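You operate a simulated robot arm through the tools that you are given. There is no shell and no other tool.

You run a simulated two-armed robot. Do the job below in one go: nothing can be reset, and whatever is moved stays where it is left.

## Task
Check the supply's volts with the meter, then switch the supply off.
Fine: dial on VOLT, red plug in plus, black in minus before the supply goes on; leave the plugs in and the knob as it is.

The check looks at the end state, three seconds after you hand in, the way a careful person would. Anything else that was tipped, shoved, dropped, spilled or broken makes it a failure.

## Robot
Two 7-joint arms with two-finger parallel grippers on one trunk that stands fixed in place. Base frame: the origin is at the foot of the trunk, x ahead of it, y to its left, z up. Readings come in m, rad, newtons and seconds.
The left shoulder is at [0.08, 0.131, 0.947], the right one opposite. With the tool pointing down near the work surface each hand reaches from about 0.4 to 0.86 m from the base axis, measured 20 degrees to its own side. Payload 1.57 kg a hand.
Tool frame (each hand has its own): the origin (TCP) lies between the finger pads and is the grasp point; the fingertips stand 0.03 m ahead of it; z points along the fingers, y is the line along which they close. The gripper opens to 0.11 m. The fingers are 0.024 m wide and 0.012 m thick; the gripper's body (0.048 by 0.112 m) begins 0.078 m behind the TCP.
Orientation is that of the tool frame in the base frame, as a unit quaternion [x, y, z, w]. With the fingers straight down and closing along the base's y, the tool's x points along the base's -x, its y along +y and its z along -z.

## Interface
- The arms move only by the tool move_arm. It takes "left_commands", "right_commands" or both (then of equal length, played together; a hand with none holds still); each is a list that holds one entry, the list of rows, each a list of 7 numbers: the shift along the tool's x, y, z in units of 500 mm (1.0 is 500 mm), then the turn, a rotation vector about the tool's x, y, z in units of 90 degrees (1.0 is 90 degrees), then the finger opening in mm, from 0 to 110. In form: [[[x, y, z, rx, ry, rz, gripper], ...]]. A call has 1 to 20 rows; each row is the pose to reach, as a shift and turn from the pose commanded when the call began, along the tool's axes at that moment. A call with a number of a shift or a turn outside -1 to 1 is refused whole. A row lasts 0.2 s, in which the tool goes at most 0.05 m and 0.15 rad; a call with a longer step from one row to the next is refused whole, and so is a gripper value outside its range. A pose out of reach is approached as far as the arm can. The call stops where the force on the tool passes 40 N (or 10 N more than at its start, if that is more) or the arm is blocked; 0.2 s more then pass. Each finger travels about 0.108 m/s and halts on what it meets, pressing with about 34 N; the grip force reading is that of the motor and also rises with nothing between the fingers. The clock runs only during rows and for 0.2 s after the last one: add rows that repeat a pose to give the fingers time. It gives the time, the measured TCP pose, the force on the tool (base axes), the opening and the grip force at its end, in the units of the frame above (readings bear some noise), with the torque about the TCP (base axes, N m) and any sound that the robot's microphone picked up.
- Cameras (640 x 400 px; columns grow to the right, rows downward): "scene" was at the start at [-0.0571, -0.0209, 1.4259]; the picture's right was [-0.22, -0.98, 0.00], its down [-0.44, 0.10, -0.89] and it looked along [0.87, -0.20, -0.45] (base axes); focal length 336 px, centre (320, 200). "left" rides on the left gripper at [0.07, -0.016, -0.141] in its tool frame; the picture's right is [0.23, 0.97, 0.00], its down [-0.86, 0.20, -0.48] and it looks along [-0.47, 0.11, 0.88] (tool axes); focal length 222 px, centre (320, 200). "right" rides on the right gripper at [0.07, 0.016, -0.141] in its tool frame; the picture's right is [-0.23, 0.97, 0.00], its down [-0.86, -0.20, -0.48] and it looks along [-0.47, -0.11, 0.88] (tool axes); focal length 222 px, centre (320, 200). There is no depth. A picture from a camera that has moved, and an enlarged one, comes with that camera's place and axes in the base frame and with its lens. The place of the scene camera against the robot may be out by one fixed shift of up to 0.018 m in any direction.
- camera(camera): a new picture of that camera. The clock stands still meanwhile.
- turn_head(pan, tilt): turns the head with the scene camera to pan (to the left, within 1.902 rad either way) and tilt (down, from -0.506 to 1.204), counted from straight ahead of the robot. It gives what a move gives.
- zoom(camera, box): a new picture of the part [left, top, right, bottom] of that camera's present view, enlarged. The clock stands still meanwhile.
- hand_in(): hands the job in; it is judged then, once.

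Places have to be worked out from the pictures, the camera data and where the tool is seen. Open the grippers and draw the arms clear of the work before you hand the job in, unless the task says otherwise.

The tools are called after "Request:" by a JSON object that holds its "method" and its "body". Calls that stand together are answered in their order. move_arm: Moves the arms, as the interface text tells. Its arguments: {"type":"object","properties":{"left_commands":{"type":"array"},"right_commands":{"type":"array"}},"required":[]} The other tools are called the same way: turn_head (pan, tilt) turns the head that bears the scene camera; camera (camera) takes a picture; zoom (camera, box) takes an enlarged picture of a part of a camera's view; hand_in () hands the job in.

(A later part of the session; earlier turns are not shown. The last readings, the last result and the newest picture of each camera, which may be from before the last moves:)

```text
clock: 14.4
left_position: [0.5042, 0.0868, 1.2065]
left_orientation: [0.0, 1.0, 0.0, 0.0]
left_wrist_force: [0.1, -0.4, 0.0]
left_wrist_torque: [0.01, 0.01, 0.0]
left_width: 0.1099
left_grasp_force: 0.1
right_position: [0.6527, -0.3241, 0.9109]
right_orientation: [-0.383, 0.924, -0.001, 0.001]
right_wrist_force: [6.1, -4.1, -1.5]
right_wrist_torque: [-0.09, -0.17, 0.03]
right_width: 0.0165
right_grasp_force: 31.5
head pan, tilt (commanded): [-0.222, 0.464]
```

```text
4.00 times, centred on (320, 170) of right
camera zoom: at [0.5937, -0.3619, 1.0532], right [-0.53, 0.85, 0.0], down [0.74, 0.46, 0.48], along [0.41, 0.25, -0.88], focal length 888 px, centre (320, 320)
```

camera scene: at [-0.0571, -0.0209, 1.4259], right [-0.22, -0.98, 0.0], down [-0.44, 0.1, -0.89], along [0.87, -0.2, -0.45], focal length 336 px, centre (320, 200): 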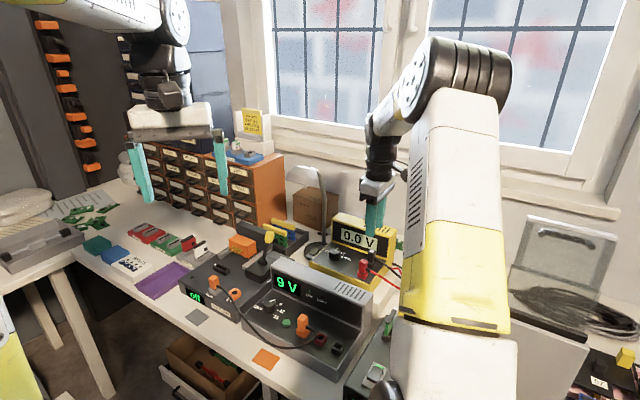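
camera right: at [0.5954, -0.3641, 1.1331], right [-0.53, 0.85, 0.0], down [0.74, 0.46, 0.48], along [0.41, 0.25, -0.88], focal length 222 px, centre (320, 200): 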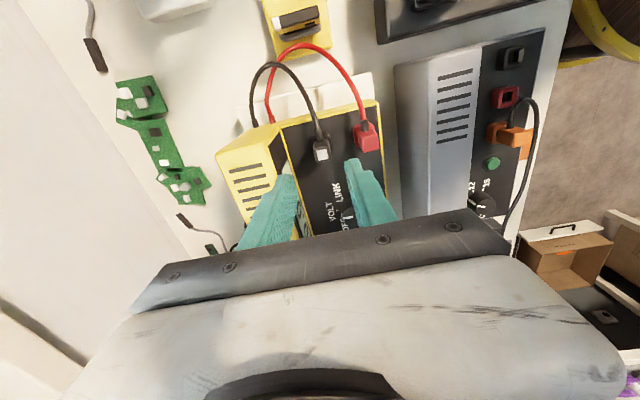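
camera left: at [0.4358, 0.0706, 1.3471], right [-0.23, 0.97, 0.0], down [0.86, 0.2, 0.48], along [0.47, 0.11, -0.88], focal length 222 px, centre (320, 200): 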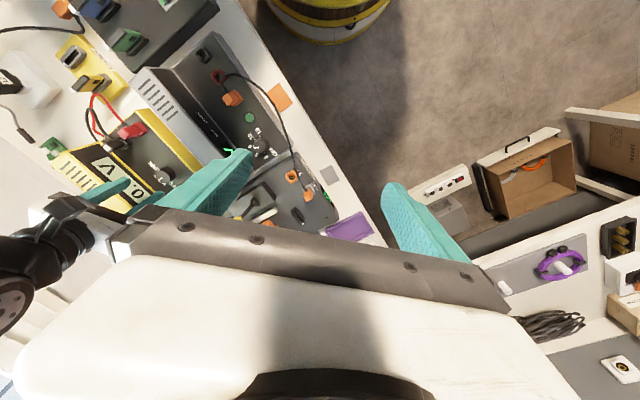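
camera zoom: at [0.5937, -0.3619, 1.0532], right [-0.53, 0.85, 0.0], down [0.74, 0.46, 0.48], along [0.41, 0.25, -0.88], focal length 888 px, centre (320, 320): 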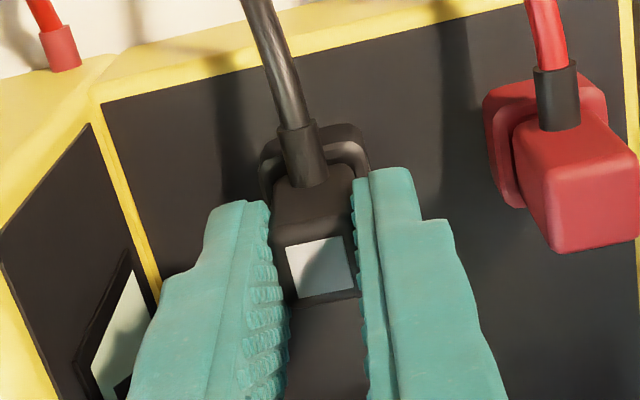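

The black plug is held at 16.5 mm. I ease off about 0.5 mm of side load and pull straight up in small steps.

Request:
{"method": "move_arm", "body": {"right_commands": [[[0, -0.001, -0.004, 0, 0, 0, 5], [0, -0.001, -0.012, 0, 0, 0, 5], [0, -0.001, -0.02, 0, 0, 0, 5], [0, -0.001, -0.03, 0, 0, 0, 5], [0, -0.001, -0.04, 0, 0, 0, 5], [0, -0.001, -0.05, 0, 0, 0, 5], [0, -0.001, -0.06, 0, 0, 0, 5]]]}}

Request:
{"method": "camera", "body": {"camera": "right"}}

Request:
{"method": "zoom", "body": {"camera": "left", "box": [40, 80, 200, 180]}}

```text
clock: 16.0
left_position: [0.5056, 0.0858, 1.207]
left_orientation: [0.0, 1.0, 0.0, 0.0]
left_wrist_force: [0.0, 0.4, -0.4]
left_wrist_torque: [-0.02, -0.02, 0.04]
left_width: 0.1101
left_grasp_force: 0.0
right_position: [0.6526, -0.3219, 0.9428]
right_orientation: [-0.383, 0.924, 0.0, 0.0]
right_wrist_force: [-0.7, 1.1, 0.2]
right_wrist_torque: [0.03, 0.0, -0.04]
right_width: 0.0166
right_grasp_force: 31.8
head pan, tilt (commanded): [-0.222, 0.464]
```

```text
taken
camera right: at [0.5937, -0.3616, 1.0846], right [-0.53, 0.85, 0.0], down [0.75, 0.46, 0.48], along [0.41, 0.25, -0.88], focal length 222 px, centre (320, 200)
```

right: 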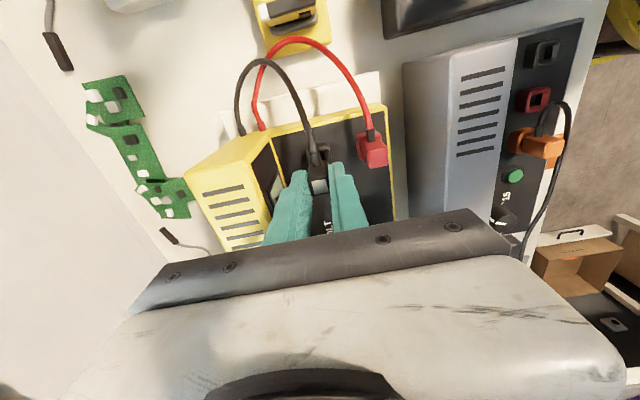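

```text
4.00 times, centred on (120, 130) of left
camera zoom: at [0.4357, 0.0706, 1.3472], right [-0.23, 0.97, 0.0], down [0.86, 0.2, 0.48], along [0.47, 0.11, -0.88], focal length 888 px, centre (1120, 480)
```

zoom: 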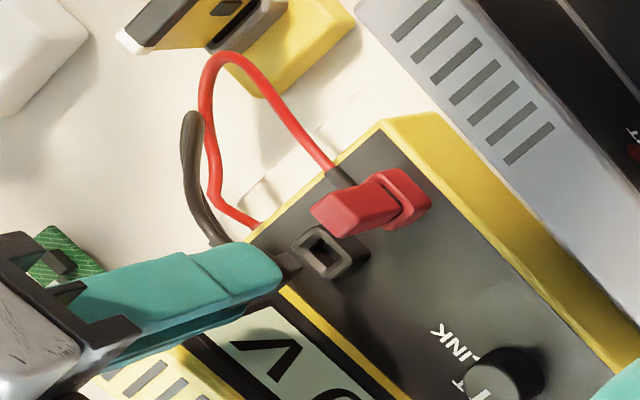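

The black plug is free and hangs straight in the grip with almost no force. I lift to z≈1.01, above the supply's hood, and carry it above the black socket.

Request:
{"method": "move_arm", "body": {"right_commands": [[[0, 0, -0.04, 0, 0, 0, 5], [0, 0, -0.09, 0, 0, 0, 5], [0, 0, -0.13, 0, 0, 0, 5], [0.0078, 0.0504, -0.13, 0, 0, 0, 5], [0.0156, 0.1008, -0.13, 0, 0, 0, 5], [0.0234, 0.1511, -0.13, 0, 0, 0, 5], [0.0312, 0.2015, -0.13, 0, 0, 0, 5], [0.039, 0.2519, -0.13, 0, 0, 0, 5], [0.0468, 0.3023, -0.13, 0, 0, 0, 5], [0.0546, 0.3527, -0.13, 0, 0, 0, 5], [0.0624, 0.403, -0.13, 0, 0, 0, 5], [0.0702, 0.4534, -0.13, 0, 0, 0, 5], [0.078, 0.5038, -0.13, 0, 0, 0, 5], [0.078, 0.5038, -0.13, 0, 0, 0, 5]]]}}

Request:
{"method": "camera", "body": {"camera": "right"}}

Request:
{"method": "zoom", "body": {"camera": "right", "box": [256, 90, 384, 170]}}

Request:
{"method": "camera", "body": {"camera": "left"}}

Request:
{"method": "camera", "body": {"camera": "scene"}}

```text
clock: 19.0
left_position: [0.5049, 0.0856, 1.2056]
left_orientation: [-0.001, 1.0, 0.001, -0.001]
left_wrist_force: [0.1, 0.6, 0.8]
left_wrist_torque: [-0.02, 0.0, 0.0]
left_width: 0.11
left_grasp_force: 0.1
right_position: [0.4482, -0.1727, 1.0072]
right_orientation: [-0.383, 0.924, 0.0, 0.0]
right_wrist_force: [0.6, 0.3, 0.5]
right_wrist_torque: [-0.01, 0.01, -0.01]
right_width: 0.0164
right_grasp_force: 32.3
head pan, tilt (commanded): [-0.222, 0.464]
```

```text
taken
camera right: at [0.3876, -0.2113, 1.1488], right [-0.53, 0.85, 0.0], down [0.75, 0.46, 0.48], along [0.41, 0.25, -0.88], focal length 222 px, centre (320, 200)
```

right: 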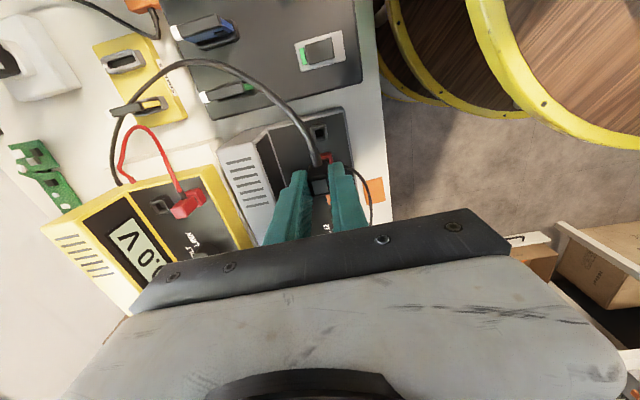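

```text
5.00 times, centred on (320, 130) of right
camera zoom: at [0.3876, -0.2113, 1.1488], right [-0.53, 0.85, 0.0], down [0.75, 0.46, 0.48], along [0.41, 0.25, -0.88], focal length 1111 px, centre (320, 550)
```

zoom: 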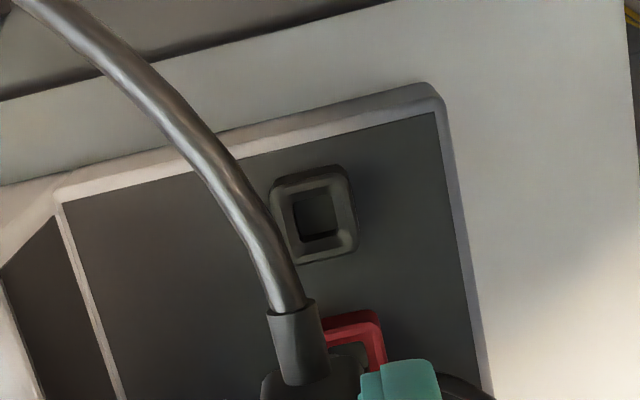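

```text
taken
camera left: at [0.4356, 0.0706, 1.3472], right [-0.23, 0.97, 0.0], down [0.86, 0.2, 0.48], along [0.47, 0.11, -0.88], focal length 222 px, centre (320, 200)
```

left: 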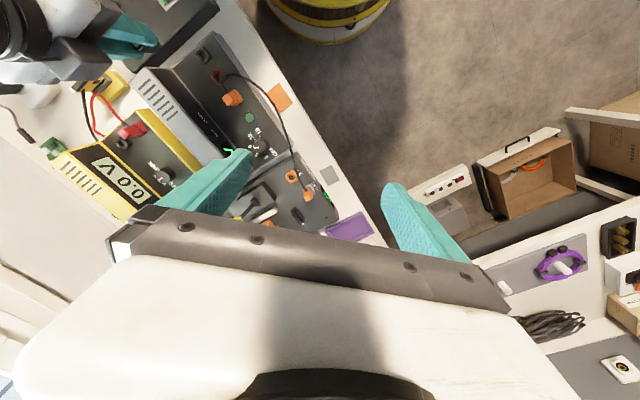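

```text
taken
camera scene: at [-0.0571, -0.0209, 1.4259], right [-0.22, -0.98, 0.0], down [-0.44, 0.1, -0.89], along [0.87, -0.2, -0.45], focal length 336 px, centre (320, 200)
```

scene: 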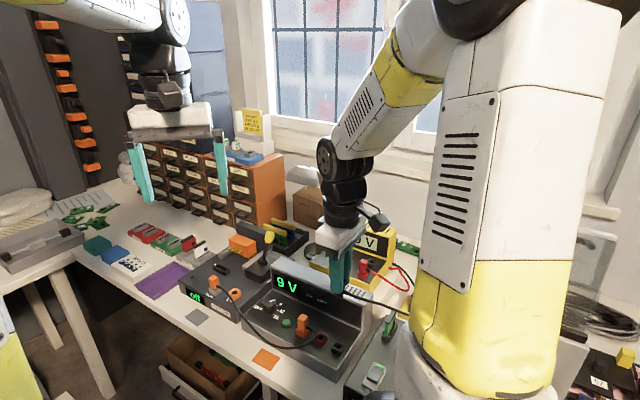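

The cable follows freely and the black socket is visible ahead of the plug. I zoom further to check the socket's centre against the tool axis.

Request:
{"method": "zoom", "body": {"camera": "right", "box": [296, 110, 344, 140]}}

Request:
{"method": "zoom", "body": {"camera": "left", "box": [40, 10, 200, 110]}}

Request:
{"method": "zoom", "body": {"camera": "scene", "box": [290, 250, 418, 370]}}

```text
13.33 times, centred on (320, 125) of right
camera zoom: at [0.3876, -0.2113, 1.1488], right [-0.53, 0.85, 0.0], down [0.75, 0.46, 0.48], along [0.41, 0.25, -0.88], focal length 2962 px, centre (320, 1200)
```

zoom: 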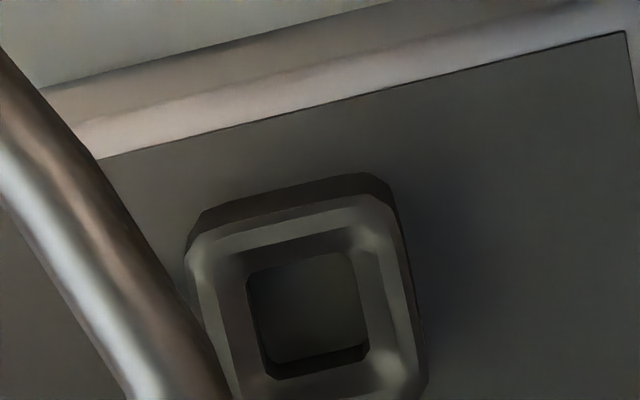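

```text
4.00 times, centred on (120, 60) of left
camera zoom: at [0.4356, 0.0706, 1.3472], right [-0.23, 0.97, 0.0], down [0.86, 0.2, 0.48], along [0.47, 0.11, -0.88], focal length 888 px, centre (1120, 760)
```

zoom: 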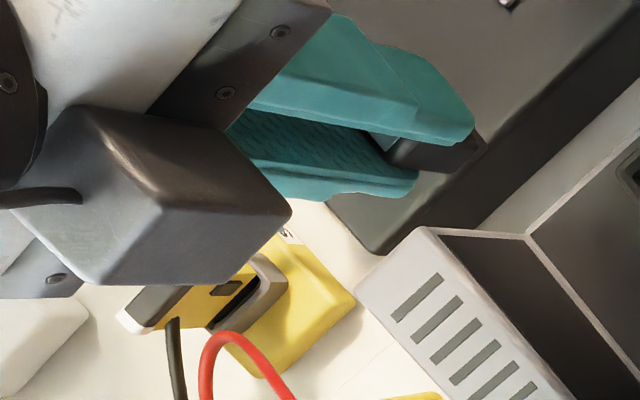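

```text
3.33 times, centred on (354, 310) of scene
camera zoom: at [-0.0571, -0.0209, 1.4259], right [-0.22, -0.98, 0.0], down [-0.44, 0.1, -0.89], along [0.87, -0.2, -0.45], focal length 1121 px, centre (207, -167)
```

zoom: 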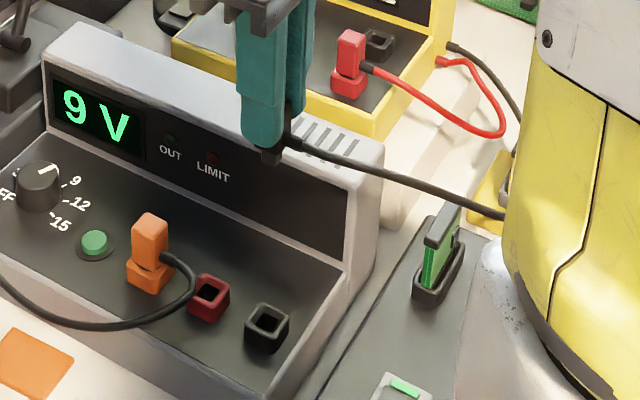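

I check where the plug sits in the grip to extrapolate its axis down to the socket.

Request:
{"method": "zoom", "body": {"camera": "right", "box": [280, 150, 360, 200]}}

Request:
{"method": "zoom", "body": {"camera": "right", "box": [288, 105, 368, 155]}}

```text
8.00 times, centred on (320, 175) of right
camera zoom: at [0.3876, -0.2113, 1.1488], right [-0.53, 0.85, 0.0], down [0.75, 0.46, 0.48], along [0.41, 0.25, -0.88], focal length 1777 px, centre (320, 400)
```

zoom: 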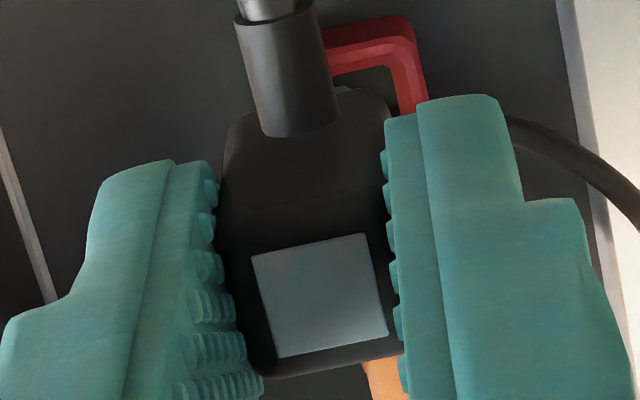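

```text
8.00 times, centred on (328, 130) of right
camera zoom: at [0.3876, -0.2113, 1.1488], right [-0.53, 0.85, 0.0], down [0.75, 0.46, 0.48], along [0.41, 0.25, -0.88], focal length 1777 px, centre (256, 760)
```

zoom: 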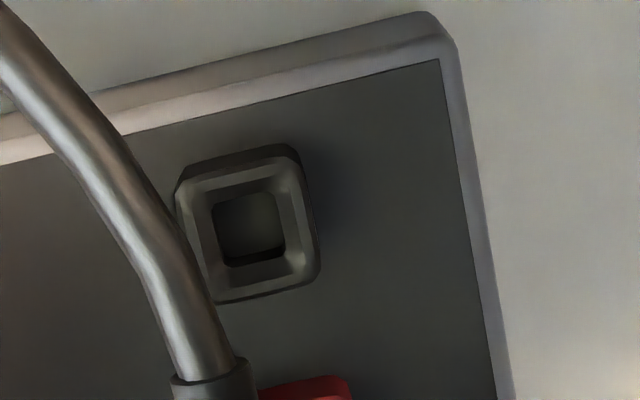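

The plug hangs 1.2 mm too far along tool y for the socket centre. I correct that and come down to about 30 mm above seating, then look again.

Request:
{"method": "move_arm", "body": {"right_commands": [[[-0.0004, -0.0024, 0.04, 0, 0, 0, 5], [-0.0004, -0.0024, 0.09, 0, 0, 0, 5], [-0.0004, -0.0024, 0.14, 0, 0, 0, 5], [-0.0004, -0.0024, 0.18, 0, 0, 0, 5], [-0.0004, -0.0024, 0.214, 0, 0, 0, 5], [-0.0004, -0.0024, 0.214, 0, 0, 0, 5]]]}}

Request:
{"method": "zoom", "body": {"camera": "right", "box": [270, 90, 398, 170]}}

Request:
{"method": "zoom", "body": {"camera": "left", "box": [150, 20, 246, 80]}}

Request:
{"method": "zoom", "body": {"camera": "scene", "box": [290, 290, 386, 380]}}

```text
clock: 20.4
left_position: [0.5049, 0.0863, 1.2061]
left_orientation: [0.0, 1.0, 0.0, 0.0]
left_wrist_force: [0.4, -0.3, 0.0]
left_wrist_torque: [0.01, 0.0, -0.04]
left_width: 0.1101
left_grasp_force: 0.0
right_position: [0.4478, -0.1757, 0.9002]
right_orientation: [-0.382, 0.924, 0.0, 0.0]
right_wrist_force: [-0.5, -0.2, 0.4]
right_wrist_torque: [0.03, 0.01, -0.02]
right_width: 0.0164
right_grasp_force: 31.8
head pan, tilt (commanded): [-0.222, 0.464]
```

```text
5.00 times, centred on (334, 130) of right
camera zoom: at [0.3898, -0.2131, 1.0425], right [-0.53, 0.85, 0.0], down [0.75, 0.46, 0.48], along [0.41, 0.25, -0.88], focal length 1111 px, centre (250, 550)
```

zoom: 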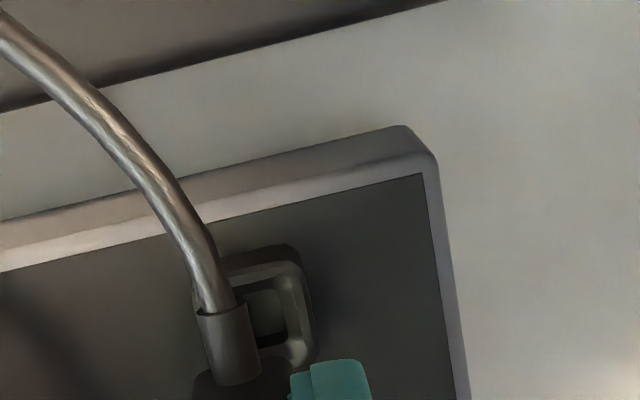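

```text
6.67 times, centred on (198, 50) of left
camera zoom: at [0.4356, 0.0706, 1.3472], right [-0.23, 0.97, 0.0], down [0.86, 0.2, 0.48], along [0.47, 0.11, -0.88], focal length 1481 px, centre (1133, 1200)
```

zoom: 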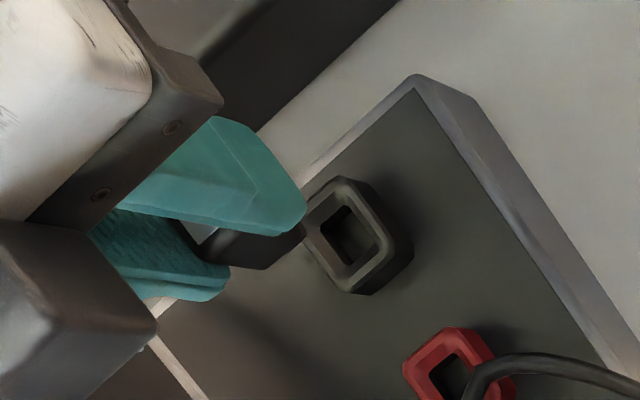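

```text
4.44 times, centred on (338, 335) of scene
camera zoom: at [-0.0571, -0.0208, 1.4259], right [-0.22, -0.98, 0.0], down [-0.44, 0.1, -0.89], along [0.87, -0.2, -0.45], focal length 1494 px, centre (240, -400)
```

zoom: 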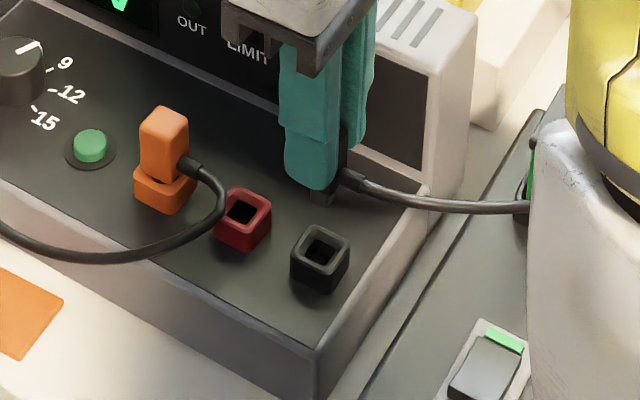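

I zoom in tighter on the plug tip and socket from the left and scene cameras to judge the remaining offset.

Request:
{"method": "zoom", "body": {"camera": "left", "box": [172, 36, 220, 66]}}

Request:
{"method": "zoom", "body": {"camera": "scene", "box": [324, 310, 372, 355]}}

Request:
{"method": "zoom", "body": {"camera": "right", "box": [296, 130, 344, 160]}}

```text
13.33 times, centred on (196, 51) of left
camera zoom: at [0.4356, 0.0706, 1.3472], right [-0.23, 0.97, 0.0], down [0.86, 0.2, 0.48], along [0.47, 0.11, -0.88], focal length 2962 px, centre (1973, 2187)
```

zoom: 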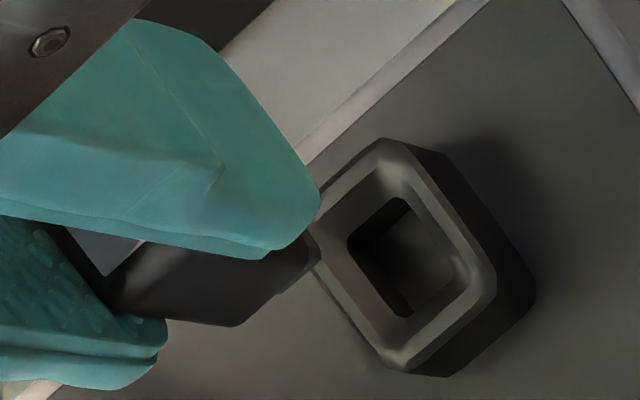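

```text
8.89 times, centred on (348, 332) of scene
camera zoom: at [-0.0571, -0.0208, 1.4259], right [-0.22, -0.98, 0.0], down [-0.44, 0.1, -0.89], along [0.87, -0.2, -0.45], focal length 2988 px, centre (71, -978)
```

zoom: 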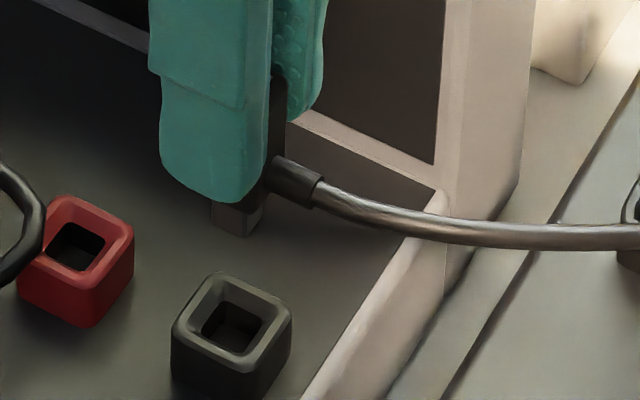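

```text
13.33 times, centred on (320, 145) of right
camera zoom: at [0.3898, -0.2131, 1.0425], right [-0.53, 0.85, 0.0], down [0.75, 0.46, 0.48], along [0.41, 0.25, -0.88], focal length 2962 px, centre (320, 933)
```

zoom: 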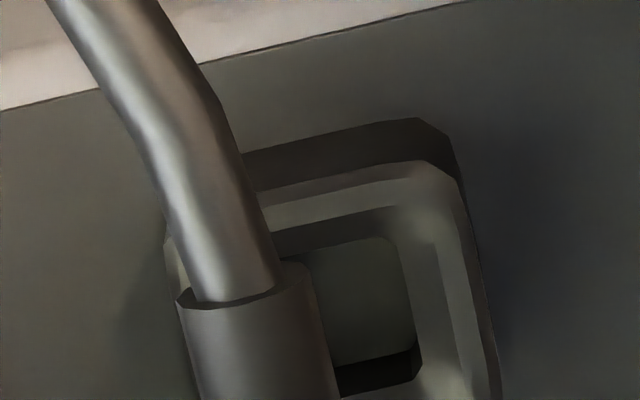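

The views together suggest the plug must move about 1.4 mm along +tool y and a trifle along −x. I apply that and come down 22 mm so the pin is just above the socket, where the offset is easy to judge.

Request:
{"method": "move_arm", "body": {"right_commands": [[[-0.0006, 0.0028, 0.0, 0, 0, 0, 5], [-0.0006, 0.0028, 0.02, 0, 0, 0, 5], [-0.0006, 0.0028, 0.044, 0, 0, 0, 5], [-0.0006, 0.0028, 0.044, 0, 0, 0, 5]]]}}

Request:
{"method": "zoom", "body": {"camera": "left", "box": [172, 36, 220, 66]}}

Request:
{"method": "zoom", "body": {"camera": "scene", "box": [324, 310, 372, 355]}}

Request:
{"method": "zoom", "body": {"camera": "right", "box": [288, 125, 368, 175]}}

```text
clock: 21.4
left_position: [0.5049, 0.0871, 1.2066]
left_orientation: [0.0, 1.0, 0.0, 0.0]
left_wrist_force: [-0.1, -0.7, 0.2]
left_wrist_torque: [-0.04, 0.03, 0.0]
left_width: 0.1101
left_grasp_force: 0.1
right_position: [0.4473, -0.1739, 0.8793]
right_orientation: [-0.382, 0.924, -0.001, 0.0]
right_wrist_force: [-0.1, 0.3, 0.4]
right_wrist_torque: [0.0, 0.0, 0.04]
right_width: 0.0163
right_grasp_force: 31.8
head pan, tilt (commanded): [-0.222, 0.464]
```

```text
13.33 times, centred on (196, 51) of left
camera zoom: at [0.4356, 0.0706, 1.3472], right [-0.23, 0.97, 0.0], down [0.86, 0.2, 0.48], along [0.47, 0.11, -0.88], focal length 2962 px, centre (1973, 2187)
```

zoom: 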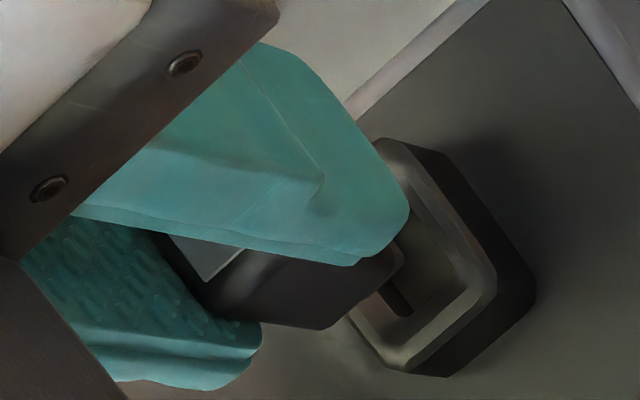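

```text
8.89 times, centred on (348, 332) of scene
camera zoom: at [-0.0571, -0.0208, 1.4259], right [-0.22, -0.98, 0.0], down [-0.44, 0.1, -0.89], along [0.87, -0.2, -0.45], focal length 2988 px, centre (71, -978)
```

zoom: 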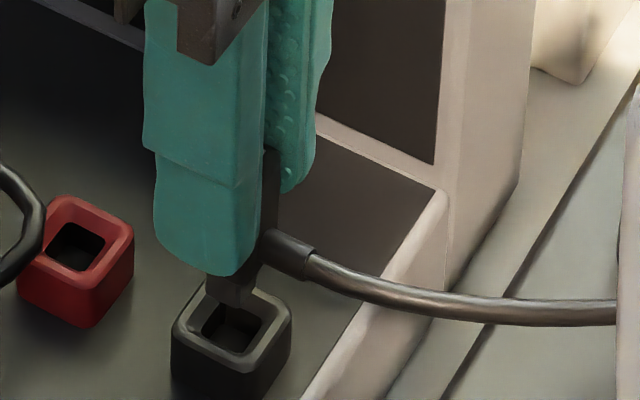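

```text
8.00 times, centred on (328, 150) of right
camera zoom: at [0.3886, -0.2117, 1.0201], right [-0.53, 0.85, 0.0], down [0.75, 0.46, 0.48], along [0.41, 0.25, -0.88], focal length 1777 px, centre (256, 600)
```

zoom: 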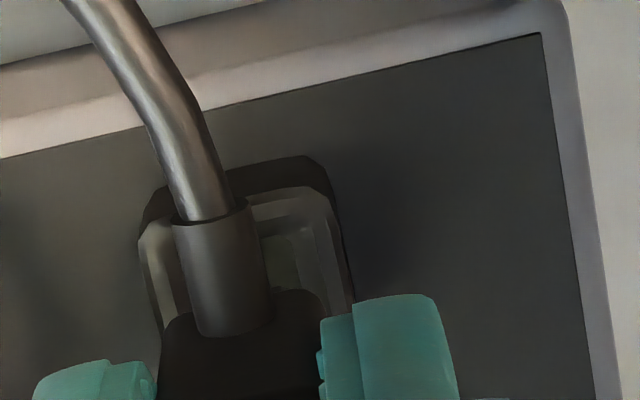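

The ring now reads within about 0.5 mm of the plug axis in the right camera, and the scene view agrees. I lower slowly, 12 mm first, watching the force.

Request:
{"method": "move_arm", "body": {"right_commands": [[[0, -0.0008, 0.006, 0, 0, 0, 5], [0, -0.0008, 0.012, 0, 0, 0, 5], [0, -0.0008, 0.018, 0, 0, 0, 5], [0, -0.0008, 0.024, 0, 0, 0, 5]]]}}

Request:
{"method": "zoom", "body": {"camera": "scene", "box": [324, 310, 372, 355]}}

Request:
{"method": "zoom", "body": {"camera": "left", "box": [172, 36, 220, 66]}}

```text
clock: 22.4
left_position: [0.5052, 0.086, 1.2063]
left_orientation: [0.0, 1.0, 0.0, 0.0]
left_wrist_force: [-1.5, -0.6, 1.1]
left_wrist_torque: [0.0, 0.0, 0.01]
left_width: 0.1103
left_grasp_force: 0.0
right_position: [0.4477, -0.1733, 0.8661]
right_orientation: [-0.383, 0.924, 0.0, 0.0]
right_wrist_force: [-0.1, 0.3, -0.6]
right_wrist_torque: [0.0, 0.01, 0.0]
right_width: 0.0165
right_grasp_force: 31.7
head pan, tilt (commanded): [-0.222, 0.464]
```

```text
8.89 times, centred on (348, 332) of scene
camera zoom: at [-0.0571, -0.0208, 1.4259], right [-0.22, -0.98, 0.0], down [-0.44, 0.1, -0.89], along [0.87, -0.2, -0.45], focal length 2988 px, centre (71, -978)
```

zoom: 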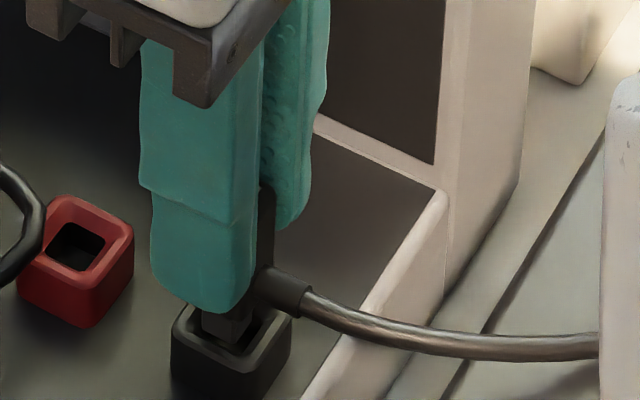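

```text
13.33 times, centred on (196, 51) of left
camera zoom: at [0.4356, 0.0706, 1.3472], right [-0.23, 0.97, 0.0], down [0.86, 0.2, 0.48], along [0.47, 0.11, -0.88], focal length 2962 px, centre (1973, 2187)
```

zoom: 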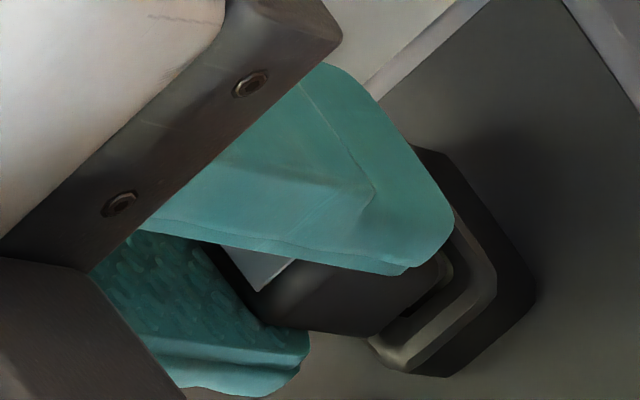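

The pin is entering the socket without force. I continue down in 2.5 mm steps towards the seat.

Request:
{"method": "move_arm", "body": {"right_commands": [[[0, 0, 0.005, 0, 0, 0, 5], [0, 0, 0.01, 0, 0, 0, 5], [0, 0, 0.015, 0, 0, 0, 5], [0, 0, 0.02, 0, 0, 0, 5]]]}}

Request:
{"method": "zoom", "body": {"camera": "scene", "box": [324, 310, 372, 355]}}

Request:
{"method": "zoom", "body": {"camera": "left", "box": [172, 36, 220, 66]}}

```text
clock: 23.4
left_position: [0.5044, 0.0864, 1.2064]
left_orientation: [0.001, 1.0, 0.0, 0.0]
left_wrist_force: [0.8, 0.6, 0.3]
left_wrist_torque: [-0.02, -0.02, -0.04]
left_width: 0.11
left_grasp_force: 0.1
right_position: [0.4489, -0.1728, 0.8569]
right_orientation: [-0.384, 0.923, -0.001, 0.002]
right_wrist_force: [-1.8, -1.3, 22.6]
right_wrist_torque: [-0.12, 0.07, 0.01]
right_width: 0.0167
right_grasp_force: 31.5
head pan, tilt (commanded): [-0.222, 0.464]
```

```text
8.89 times, centred on (348, 332) of scene
camera zoom: at [-0.0576, -0.0207, 1.4259], right [-0.22, -0.98, 0.0], down [-0.44, 0.1, -0.89], along [0.87, -0.2, -0.45], focal length 2988 px, centre (71, -978)
```

zoom: 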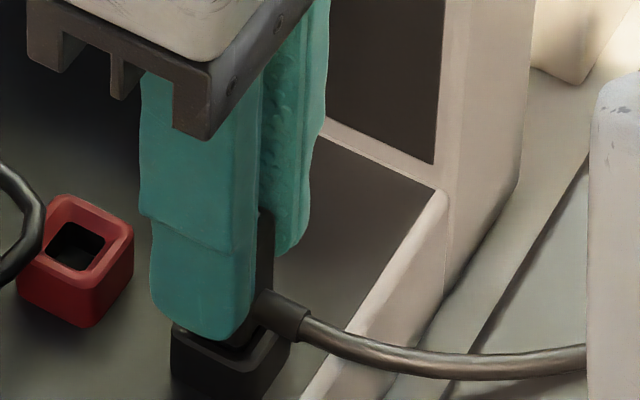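

```text
13.33 times, centred on (196, 51) of left
camera zoom: at [0.4351, 0.0707, 1.3474], right [-0.23, 0.97, 0.0], down [0.85, 0.2, 0.48], along [0.47, 0.11, -0.88], focal length 2962 px, centre (1973, 2187)
```

zoom: 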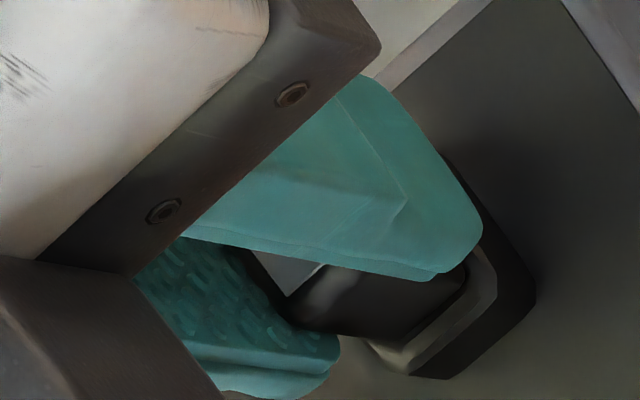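

The force rose to 23 N at z 0.857, close to the expected seat. I press a few more millimetres to see whether it goes further.

Request:
{"method": "move_arm", "body": {"right_commands": [[[0, 0, 0.002, 0, 0, 0, 5], [0, 0, 0.004, 0, 0, 0, 5], [0, 0, 0.006, 0, 0, 0, 5], [0, 0, 0.008, 0, 0, 0, 5]]]}}

Request:
{"method": "zoom", "body": {"camera": "scene", "box": [324, 310, 372, 355]}}

Request:
{"method": "zoom", "body": {"camera": "right", "box": [270, 120, 370, 200]}}

```text
clock: 24.4
left_position: [0.5048, 0.0866, 1.207]
left_orientation: [-0.001, 1.0, 0.0, 0.0]
left_wrist_force: [0.3, 0.4, -0.2]
left_wrist_torque: [0.0, 0.0, 0.01]
left_width: 0.1101
left_grasp_force: 0.0
right_position: [0.4481, -0.1721, 0.8529]
right_orientation: [-0.384, 0.923, -0.001, 0.002]
right_wrist_force: [1.0, 2.4, 21.7]
right_wrist_torque: [0.1, -0.03, 0.0]
right_width: 0.0167
right_grasp_force: 31.5
head pan, tilt (commanded): [-0.222, 0.464]
```

```text
8.89 times, centred on (348, 332) of scene
camera zoom: at [-0.0576, -0.0205, 1.4259], right [-0.22, -0.98, 0.0], down [-0.44, 0.1, -0.89], along [0.87, -0.2, -0.45], focal length 2988 px, centre (71, -978)
```

zoom: 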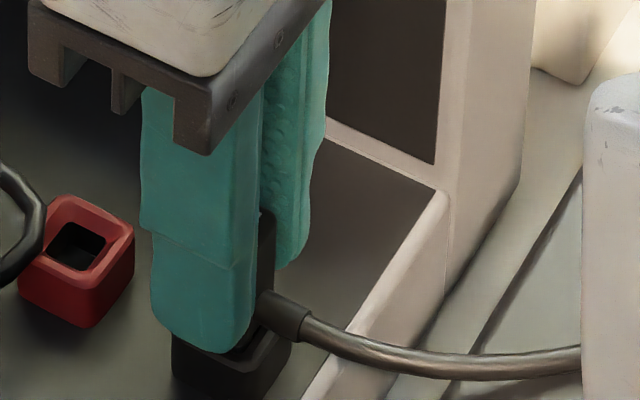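

```text
5.00 times, centred on (320, 160) of right
camera zoom: at [0.3882, -0.211, 0.9942], right [-0.53, 0.85, 0.0], down [0.74, 0.46, 0.48], along [0.41, 0.25, -0.88], focal length 1111 px, centre (320, 400)
```

zoom: 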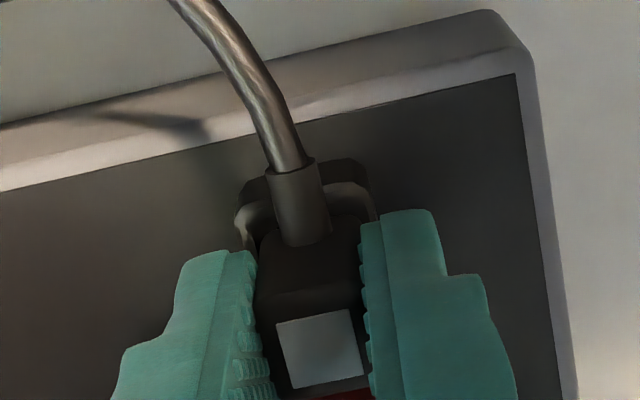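

The fingers slid about 5 mm down the plug while the plug stayed put, so it is seated or nearly so (top ≈0.845). I open the fingers a little and lift to look at it free.

Request:
{"method": "move_arm", "body": {"right_commands": [[[0, 0, 0, 0, 0, 0, 25], [0, 0, 0, 0, 0, 0, 36], [0, 0, 0, 0, 0, 0, 36], [0, 0, -0.04, 0, 0, 0, 36], [0, 0, -0.1, 0, 0, 0, 36], [0, 0, -0.16, 0, 0, 0, 36], [0, 0, -0.22, 0, 0, 0, 36]]]}}

Request:
{"method": "camera", "body": {"camera": "right"}}

Request:
{"method": "zoom", "body": {"camera": "right", "box": [280, 105, 360, 155]}}

Request:
{"method": "zoom", "body": {"camera": "left", "box": [172, 36, 220, 66]}}

Request:
{"method": "zoom", "body": {"camera": "scene", "box": [308, 300, 372, 360]}}

```text
clock: 26.0
left_position: [0.5045, 0.0869, 1.2068]
left_orientation: [0.001, 1.0, 0.0, 0.0]
left_wrist_force: [0.3, 0.0, -0.4]
left_wrist_torque: [-0.01, 0.0, 0.0]
left_width: 0.1103
left_grasp_force: 0.0
right_position: [0.4488, -0.1738, 0.9648]
right_orientation: [-0.383, 0.924, -0.001, 0.001]
right_wrist_force: [-0.5, -0.5, -0.2]
right_wrist_torque: [0.01, 0.02, 0.01]
right_width: 0.036
right_grasp_force: 0.0
head pan, tilt (commanded): [-0.222, 0.464]
```

```text
taken
camera right: at [0.388, -0.2117, 1.1053], right [-0.53, 0.85, 0.0], down [0.75, 0.46, 0.48], along [0.41, 0.25, -0.88], focal length 222 px, centre (320, 200)
```

right: 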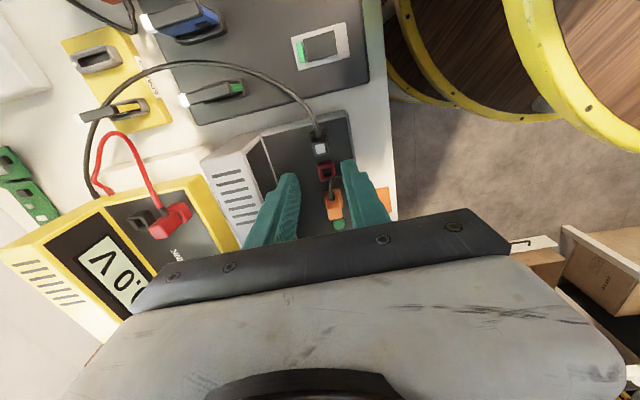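

```text
8.00 times, centred on (320, 130) of right
camera zoom: at [0.388, -0.2117, 1.1053], right [-0.53, 0.85, 0.0], down [0.75, 0.46, 0.48], along [0.41, 0.25, -0.88], focal length 1777 px, centre (320, 760)
```

zoom: 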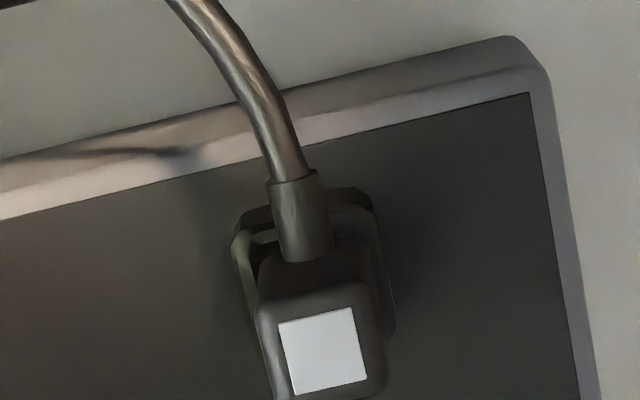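

```text
13.33 times, centred on (196, 51) of left
camera zoom: at [0.4358, 0.0706, 1.3471], right [-0.23, 0.97, 0.0], down [0.86, 0.2, 0.48], along [0.47, 0.11, -0.88], focal length 2962 px, centre (1973, 2187)
```

zoom: 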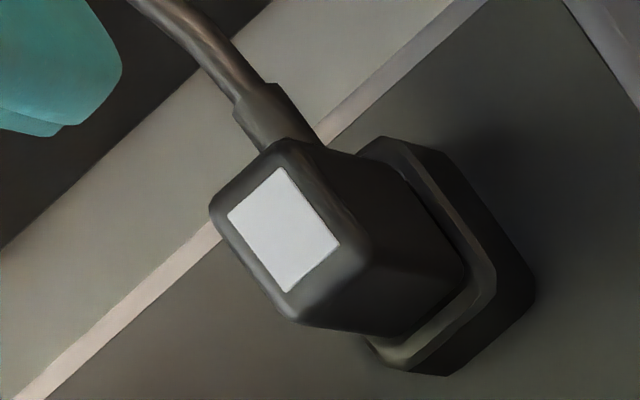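

```text
6.67 times, centred on (340, 330) of scene
camera zoom: at [-0.0569, -0.0209, 1.4259], right [-0.22, -0.98, 0.0], down [-0.44, 0.1, -0.89], along [0.87, -0.2, -0.45], focal length 2241 px, centre (187, -667)
```

zoom: 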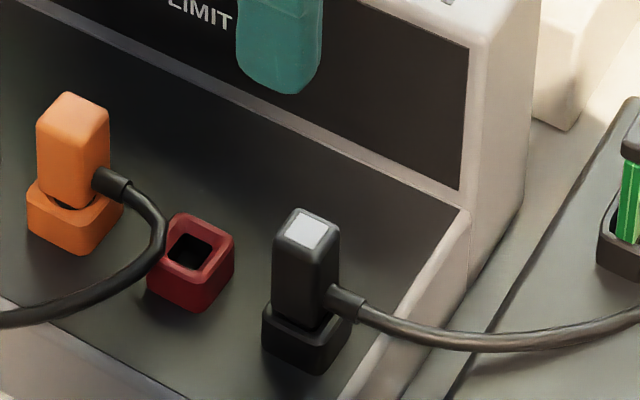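

The black plug stands upright in the minus socket with its top at z≈0.845. To judge whether it is fully home, I compare the meter's now-empty socket height and the seated orange plug.

Request:
{"method": "zoom", "body": {"camera": "left", "box": [100, 126, 148, 156]}}

Request:
{"method": "zoom", "body": {"camera": "right", "box": [120, 195, 200, 245]}}

Request:
{"method": "zoom", "body": {"camera": "left", "box": [212, 76, 260, 106]}}

Request:
{"method": "zoom", "body": {"camera": "scene", "box": [330, 325, 362, 357]}}

Request:
{"method": "zoom", "body": {"camera": "scene", "box": [296, 308, 328, 340]}}

```text
13.33 times, centred on (124, 141) of left
camera zoom: at [0.4358, 0.0706, 1.3471], right [-0.23, 0.97, 0.0], down [0.86, 0.2, 0.48], along [0.47, 0.11, -0.88], focal length 2962 px, centre (2933, 987)
```

zoom: 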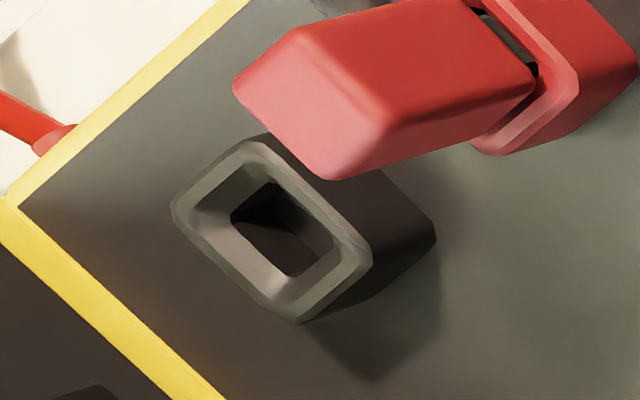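

```text
8.00 times, centred on (160, 220) of right
camera zoom: at [0.388, -0.2117, 1.1053], right [-0.53, 0.85, 0.0], down [0.75, 0.46, 0.48], along [0.41, 0.25, -0.88], focal length 1777 px, centre (1600, 40)
```

zoom: 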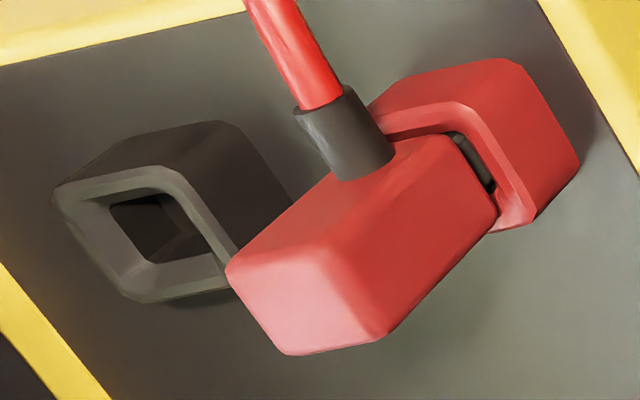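

```text
13.33 times, centred on (236, 91) of left
camera zoom: at [0.4358, 0.0706, 1.3471], right [-0.23, 0.97, 0.0], down [0.86, 0.2, 0.48], along [0.47, 0.11, -0.88], focal length 2962 px, centre (1440, 1653)
```

zoom: 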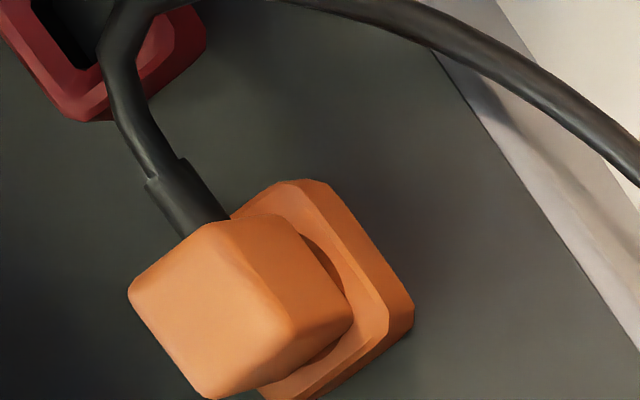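

```text
12.50 times, centred on (346, 341) of scene
camera zoom: at [-0.0569, -0.0209, 1.4259], right [-0.22, -0.98, 0.0], down [-0.44, 0.1, -0.89], along [0.87, -0.2, -0.45], focal length 4202 px, centre (-5, -1562)
```

zoom: 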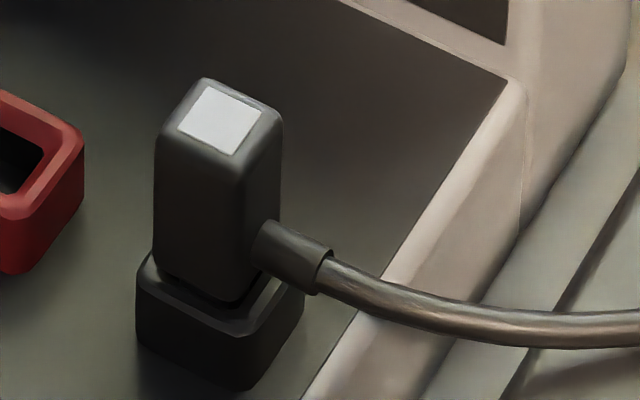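

```text
12.50 times, centred on (312, 324) of scene
camera zoom: at [-0.0569, -0.0209, 1.4259], right [-0.22, -0.98, 0.0], down [-0.44, 0.1, -0.89], along [0.87, -0.2, -0.45], focal length 4202 px, centre (420, -1350)
```

zoom: 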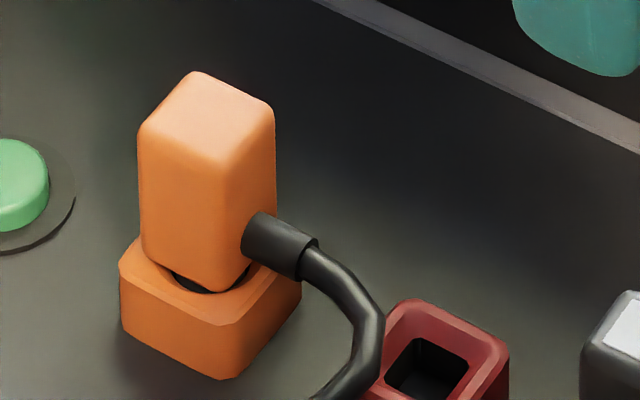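

The gap between plug body and socket rim matches the seated orange plug, so the black plug is home. Now I lift and go back above the red plug on the meter.

Request:
{"method": "move_arm", "body": {"right_commands": [[[0, 0, -0.05, 0, 0, 0, 40], [0, 0, -0.09, 0, 0, 0, 42], [-0.0079, -0.04, -0.09, 0, 0, 0, 42], [-0.0158, -0.08, -0.09, 0, 0, 0, 42], [-0.0236, -0.12, -0.09, 0, 0, 0, 42], [-0.0315, -0.16, -0.09, 0, 0, 0, 42], [-0.0394, -0.2, -0.09, 0, 0, 0, 42], [-0.0473, -0.24, -0.09, 0, 0, 0, 42], [-0.0552, -0.28, -0.09, 0, 0, 0, 42], [-0.063, -0.32, -0.08, 0, 0, 0, 42], [-0.0709, -0.36, -0.07, 0, 0, 0, 42], [-0.0788, -0.3998, -0.056, 0, 0, 0, 42], [-0.0788, -0.3998, -0.056, 0, 0, 0, 42]]]}}

Request:
{"method": "camera", "body": {"camera": "right"}}

Request:
{"method": "zoom", "body": {"camera": "right", "box": [256, 110, 384, 190]}}

Request:
{"method": "zoom", "body": {"camera": "left", "box": [60, 30, 260, 155]}}

```text
clock: 28.8
left_position: [0.5036, 0.0861, 1.2065]
left_orientation: [0.0, 1.0, 0.0, 0.0]
left_wrist_force: [-0.4, 0.1, -0.3]
left_wrist_torque: [-0.03, 0.0, -0.01]
left_width: 0.1097
left_grasp_force: 0.1
right_position: [0.6171, -0.2864, 0.9903]
right_orientation: [-0.382, 0.924, 0.0, 0.001]
right_wrist_force: [-0.2, -0.4, 0.4]
right_wrist_torque: [0.01, 0.02, -0.04]
right_width: 0.0419
right_grasp_force: 0.1
head pan, tilt (commanded): [-0.222, 0.464]
```

```text
taken
camera right: at [0.5576, -0.3248, 1.1319], right [-0.53, 0.85, 0.0], down [0.75, 0.46, 0.48], along [0.41, 0.25, -0.88], focal length 222 px, centre (320, 200)
```

right: 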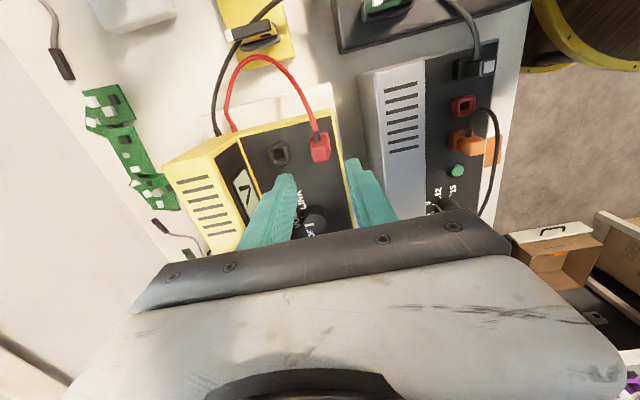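

```text
5.00 times, centred on (320, 150) of right
camera zoom: at [0.5576, -0.3248, 1.1319], right [-0.53, 0.85, 0.0], down [0.75, 0.46, 0.48], along [0.41, 0.25, -0.88], focal length 1111 px, centre (320, 450)
```

zoom: 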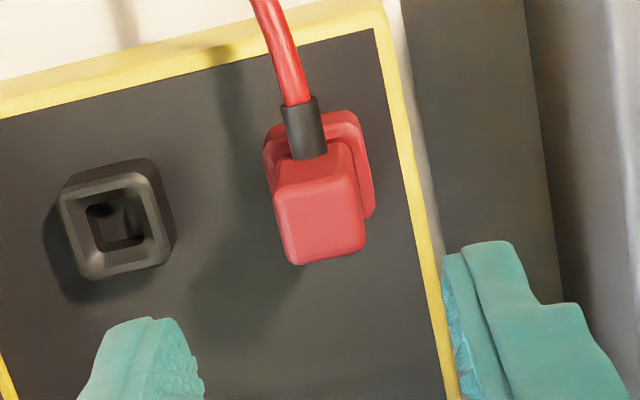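

```text
3.20 times, centred on (160, 92) of left
camera zoom: at [0.4356, 0.0706, 1.3472], right [-0.23, 0.97, 0.0], down [0.86, 0.2, 0.48], along [0.47, 0.11, -0.88], focal length 711 px, centre (832, 544)
```

zoom: 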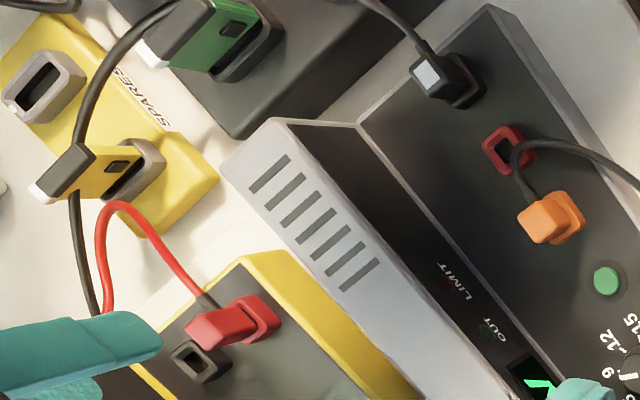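

The red plug's top is within half a millimetre of the tool axis. I go straight down to put the fingertips 17 mm below its top and close on it.

Request:
{"method": "move_arm", "body": {"right_commands": [[[0, 0.0004, 0.04, 0, 0, 0, 42], [0, 0.0004, 0.08, 0, 0, 0, 42], [0, 0.0004, 0.12, 0, 0, 0, 42], [0, 0.0004, 0.145, 0, 0, 0, 42], [0, 0.0004, 0.158, 0, 0, 0, 42], [0, 0.0004, 0.158, 0, 0, 0, 30], [0, 0.0004, 0.158, 0, 0, 0, 20], [0, 0.0004, 0.158, 0, 0, 0, 10], [0, 0.0004, 0.158, 0, 0, 0, 5], [0, 0.0004, 0.158, 0, 0, 0, 5]]]}}

Request:
{"method": "zoom", "body": {"camera": "right", "box": [240, 120, 400, 220]}}

Request:
{"method": "zoom", "body": {"camera": "left", "box": [60, 90, 188, 170]}}

```text
clock: 31.0
left_position: [0.5047, 0.0866, 1.206]
left_orientation: [0.001, 1.0, 0.0, 0.0]
left_wrist_force: [-0.3, -1.0, -0.1]
left_wrist_torque: [-0.01, -0.01, -0.01]
left_width: 0.1102
left_grasp_force: 0.1
right_position: [0.6172, -0.2863, 0.9119]
right_orientation: [-0.383, 0.924, 0.0, 0.0]
right_wrist_force: [4.3, -4.2, -2.1]
right_wrist_torque: [-0.1, -0.11, -0.01]
right_width: 0.017
right_grasp_force: 31.7
head pan, tilt (commanded): [-0.222, 0.464]
```

```text
4.00 times, centred on (320, 170) of right
camera zoom: at [0.5576, -0.3246, 1.0536], right [-0.53, 0.85, 0.0], down [0.75, 0.46, 0.48], along [0.41, 0.25, -0.88], focal length 888 px, centre (320, 320)
```

zoom: 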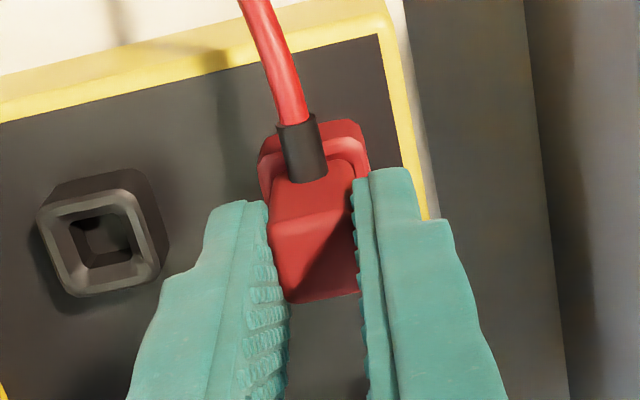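

```text
5.00 times, centred on (124, 130) of left
camera zoom: at [0.4359, 0.0704, 1.3471], right [-0.23, 0.97, 0.0], down [0.86, 0.2, 0.48], along [0.47, 0.11, -0.88], focal length 1111 px, centre (1300, 550)
```

zoom: 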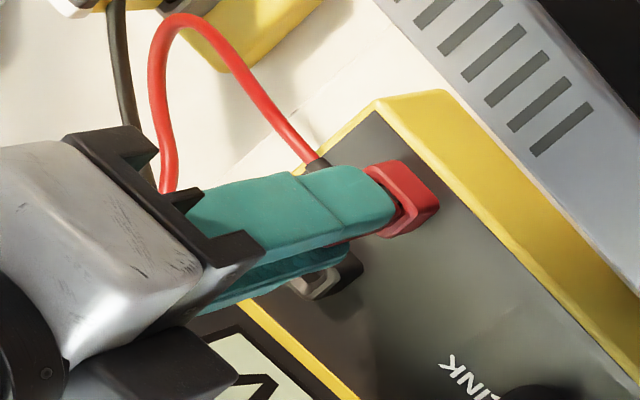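

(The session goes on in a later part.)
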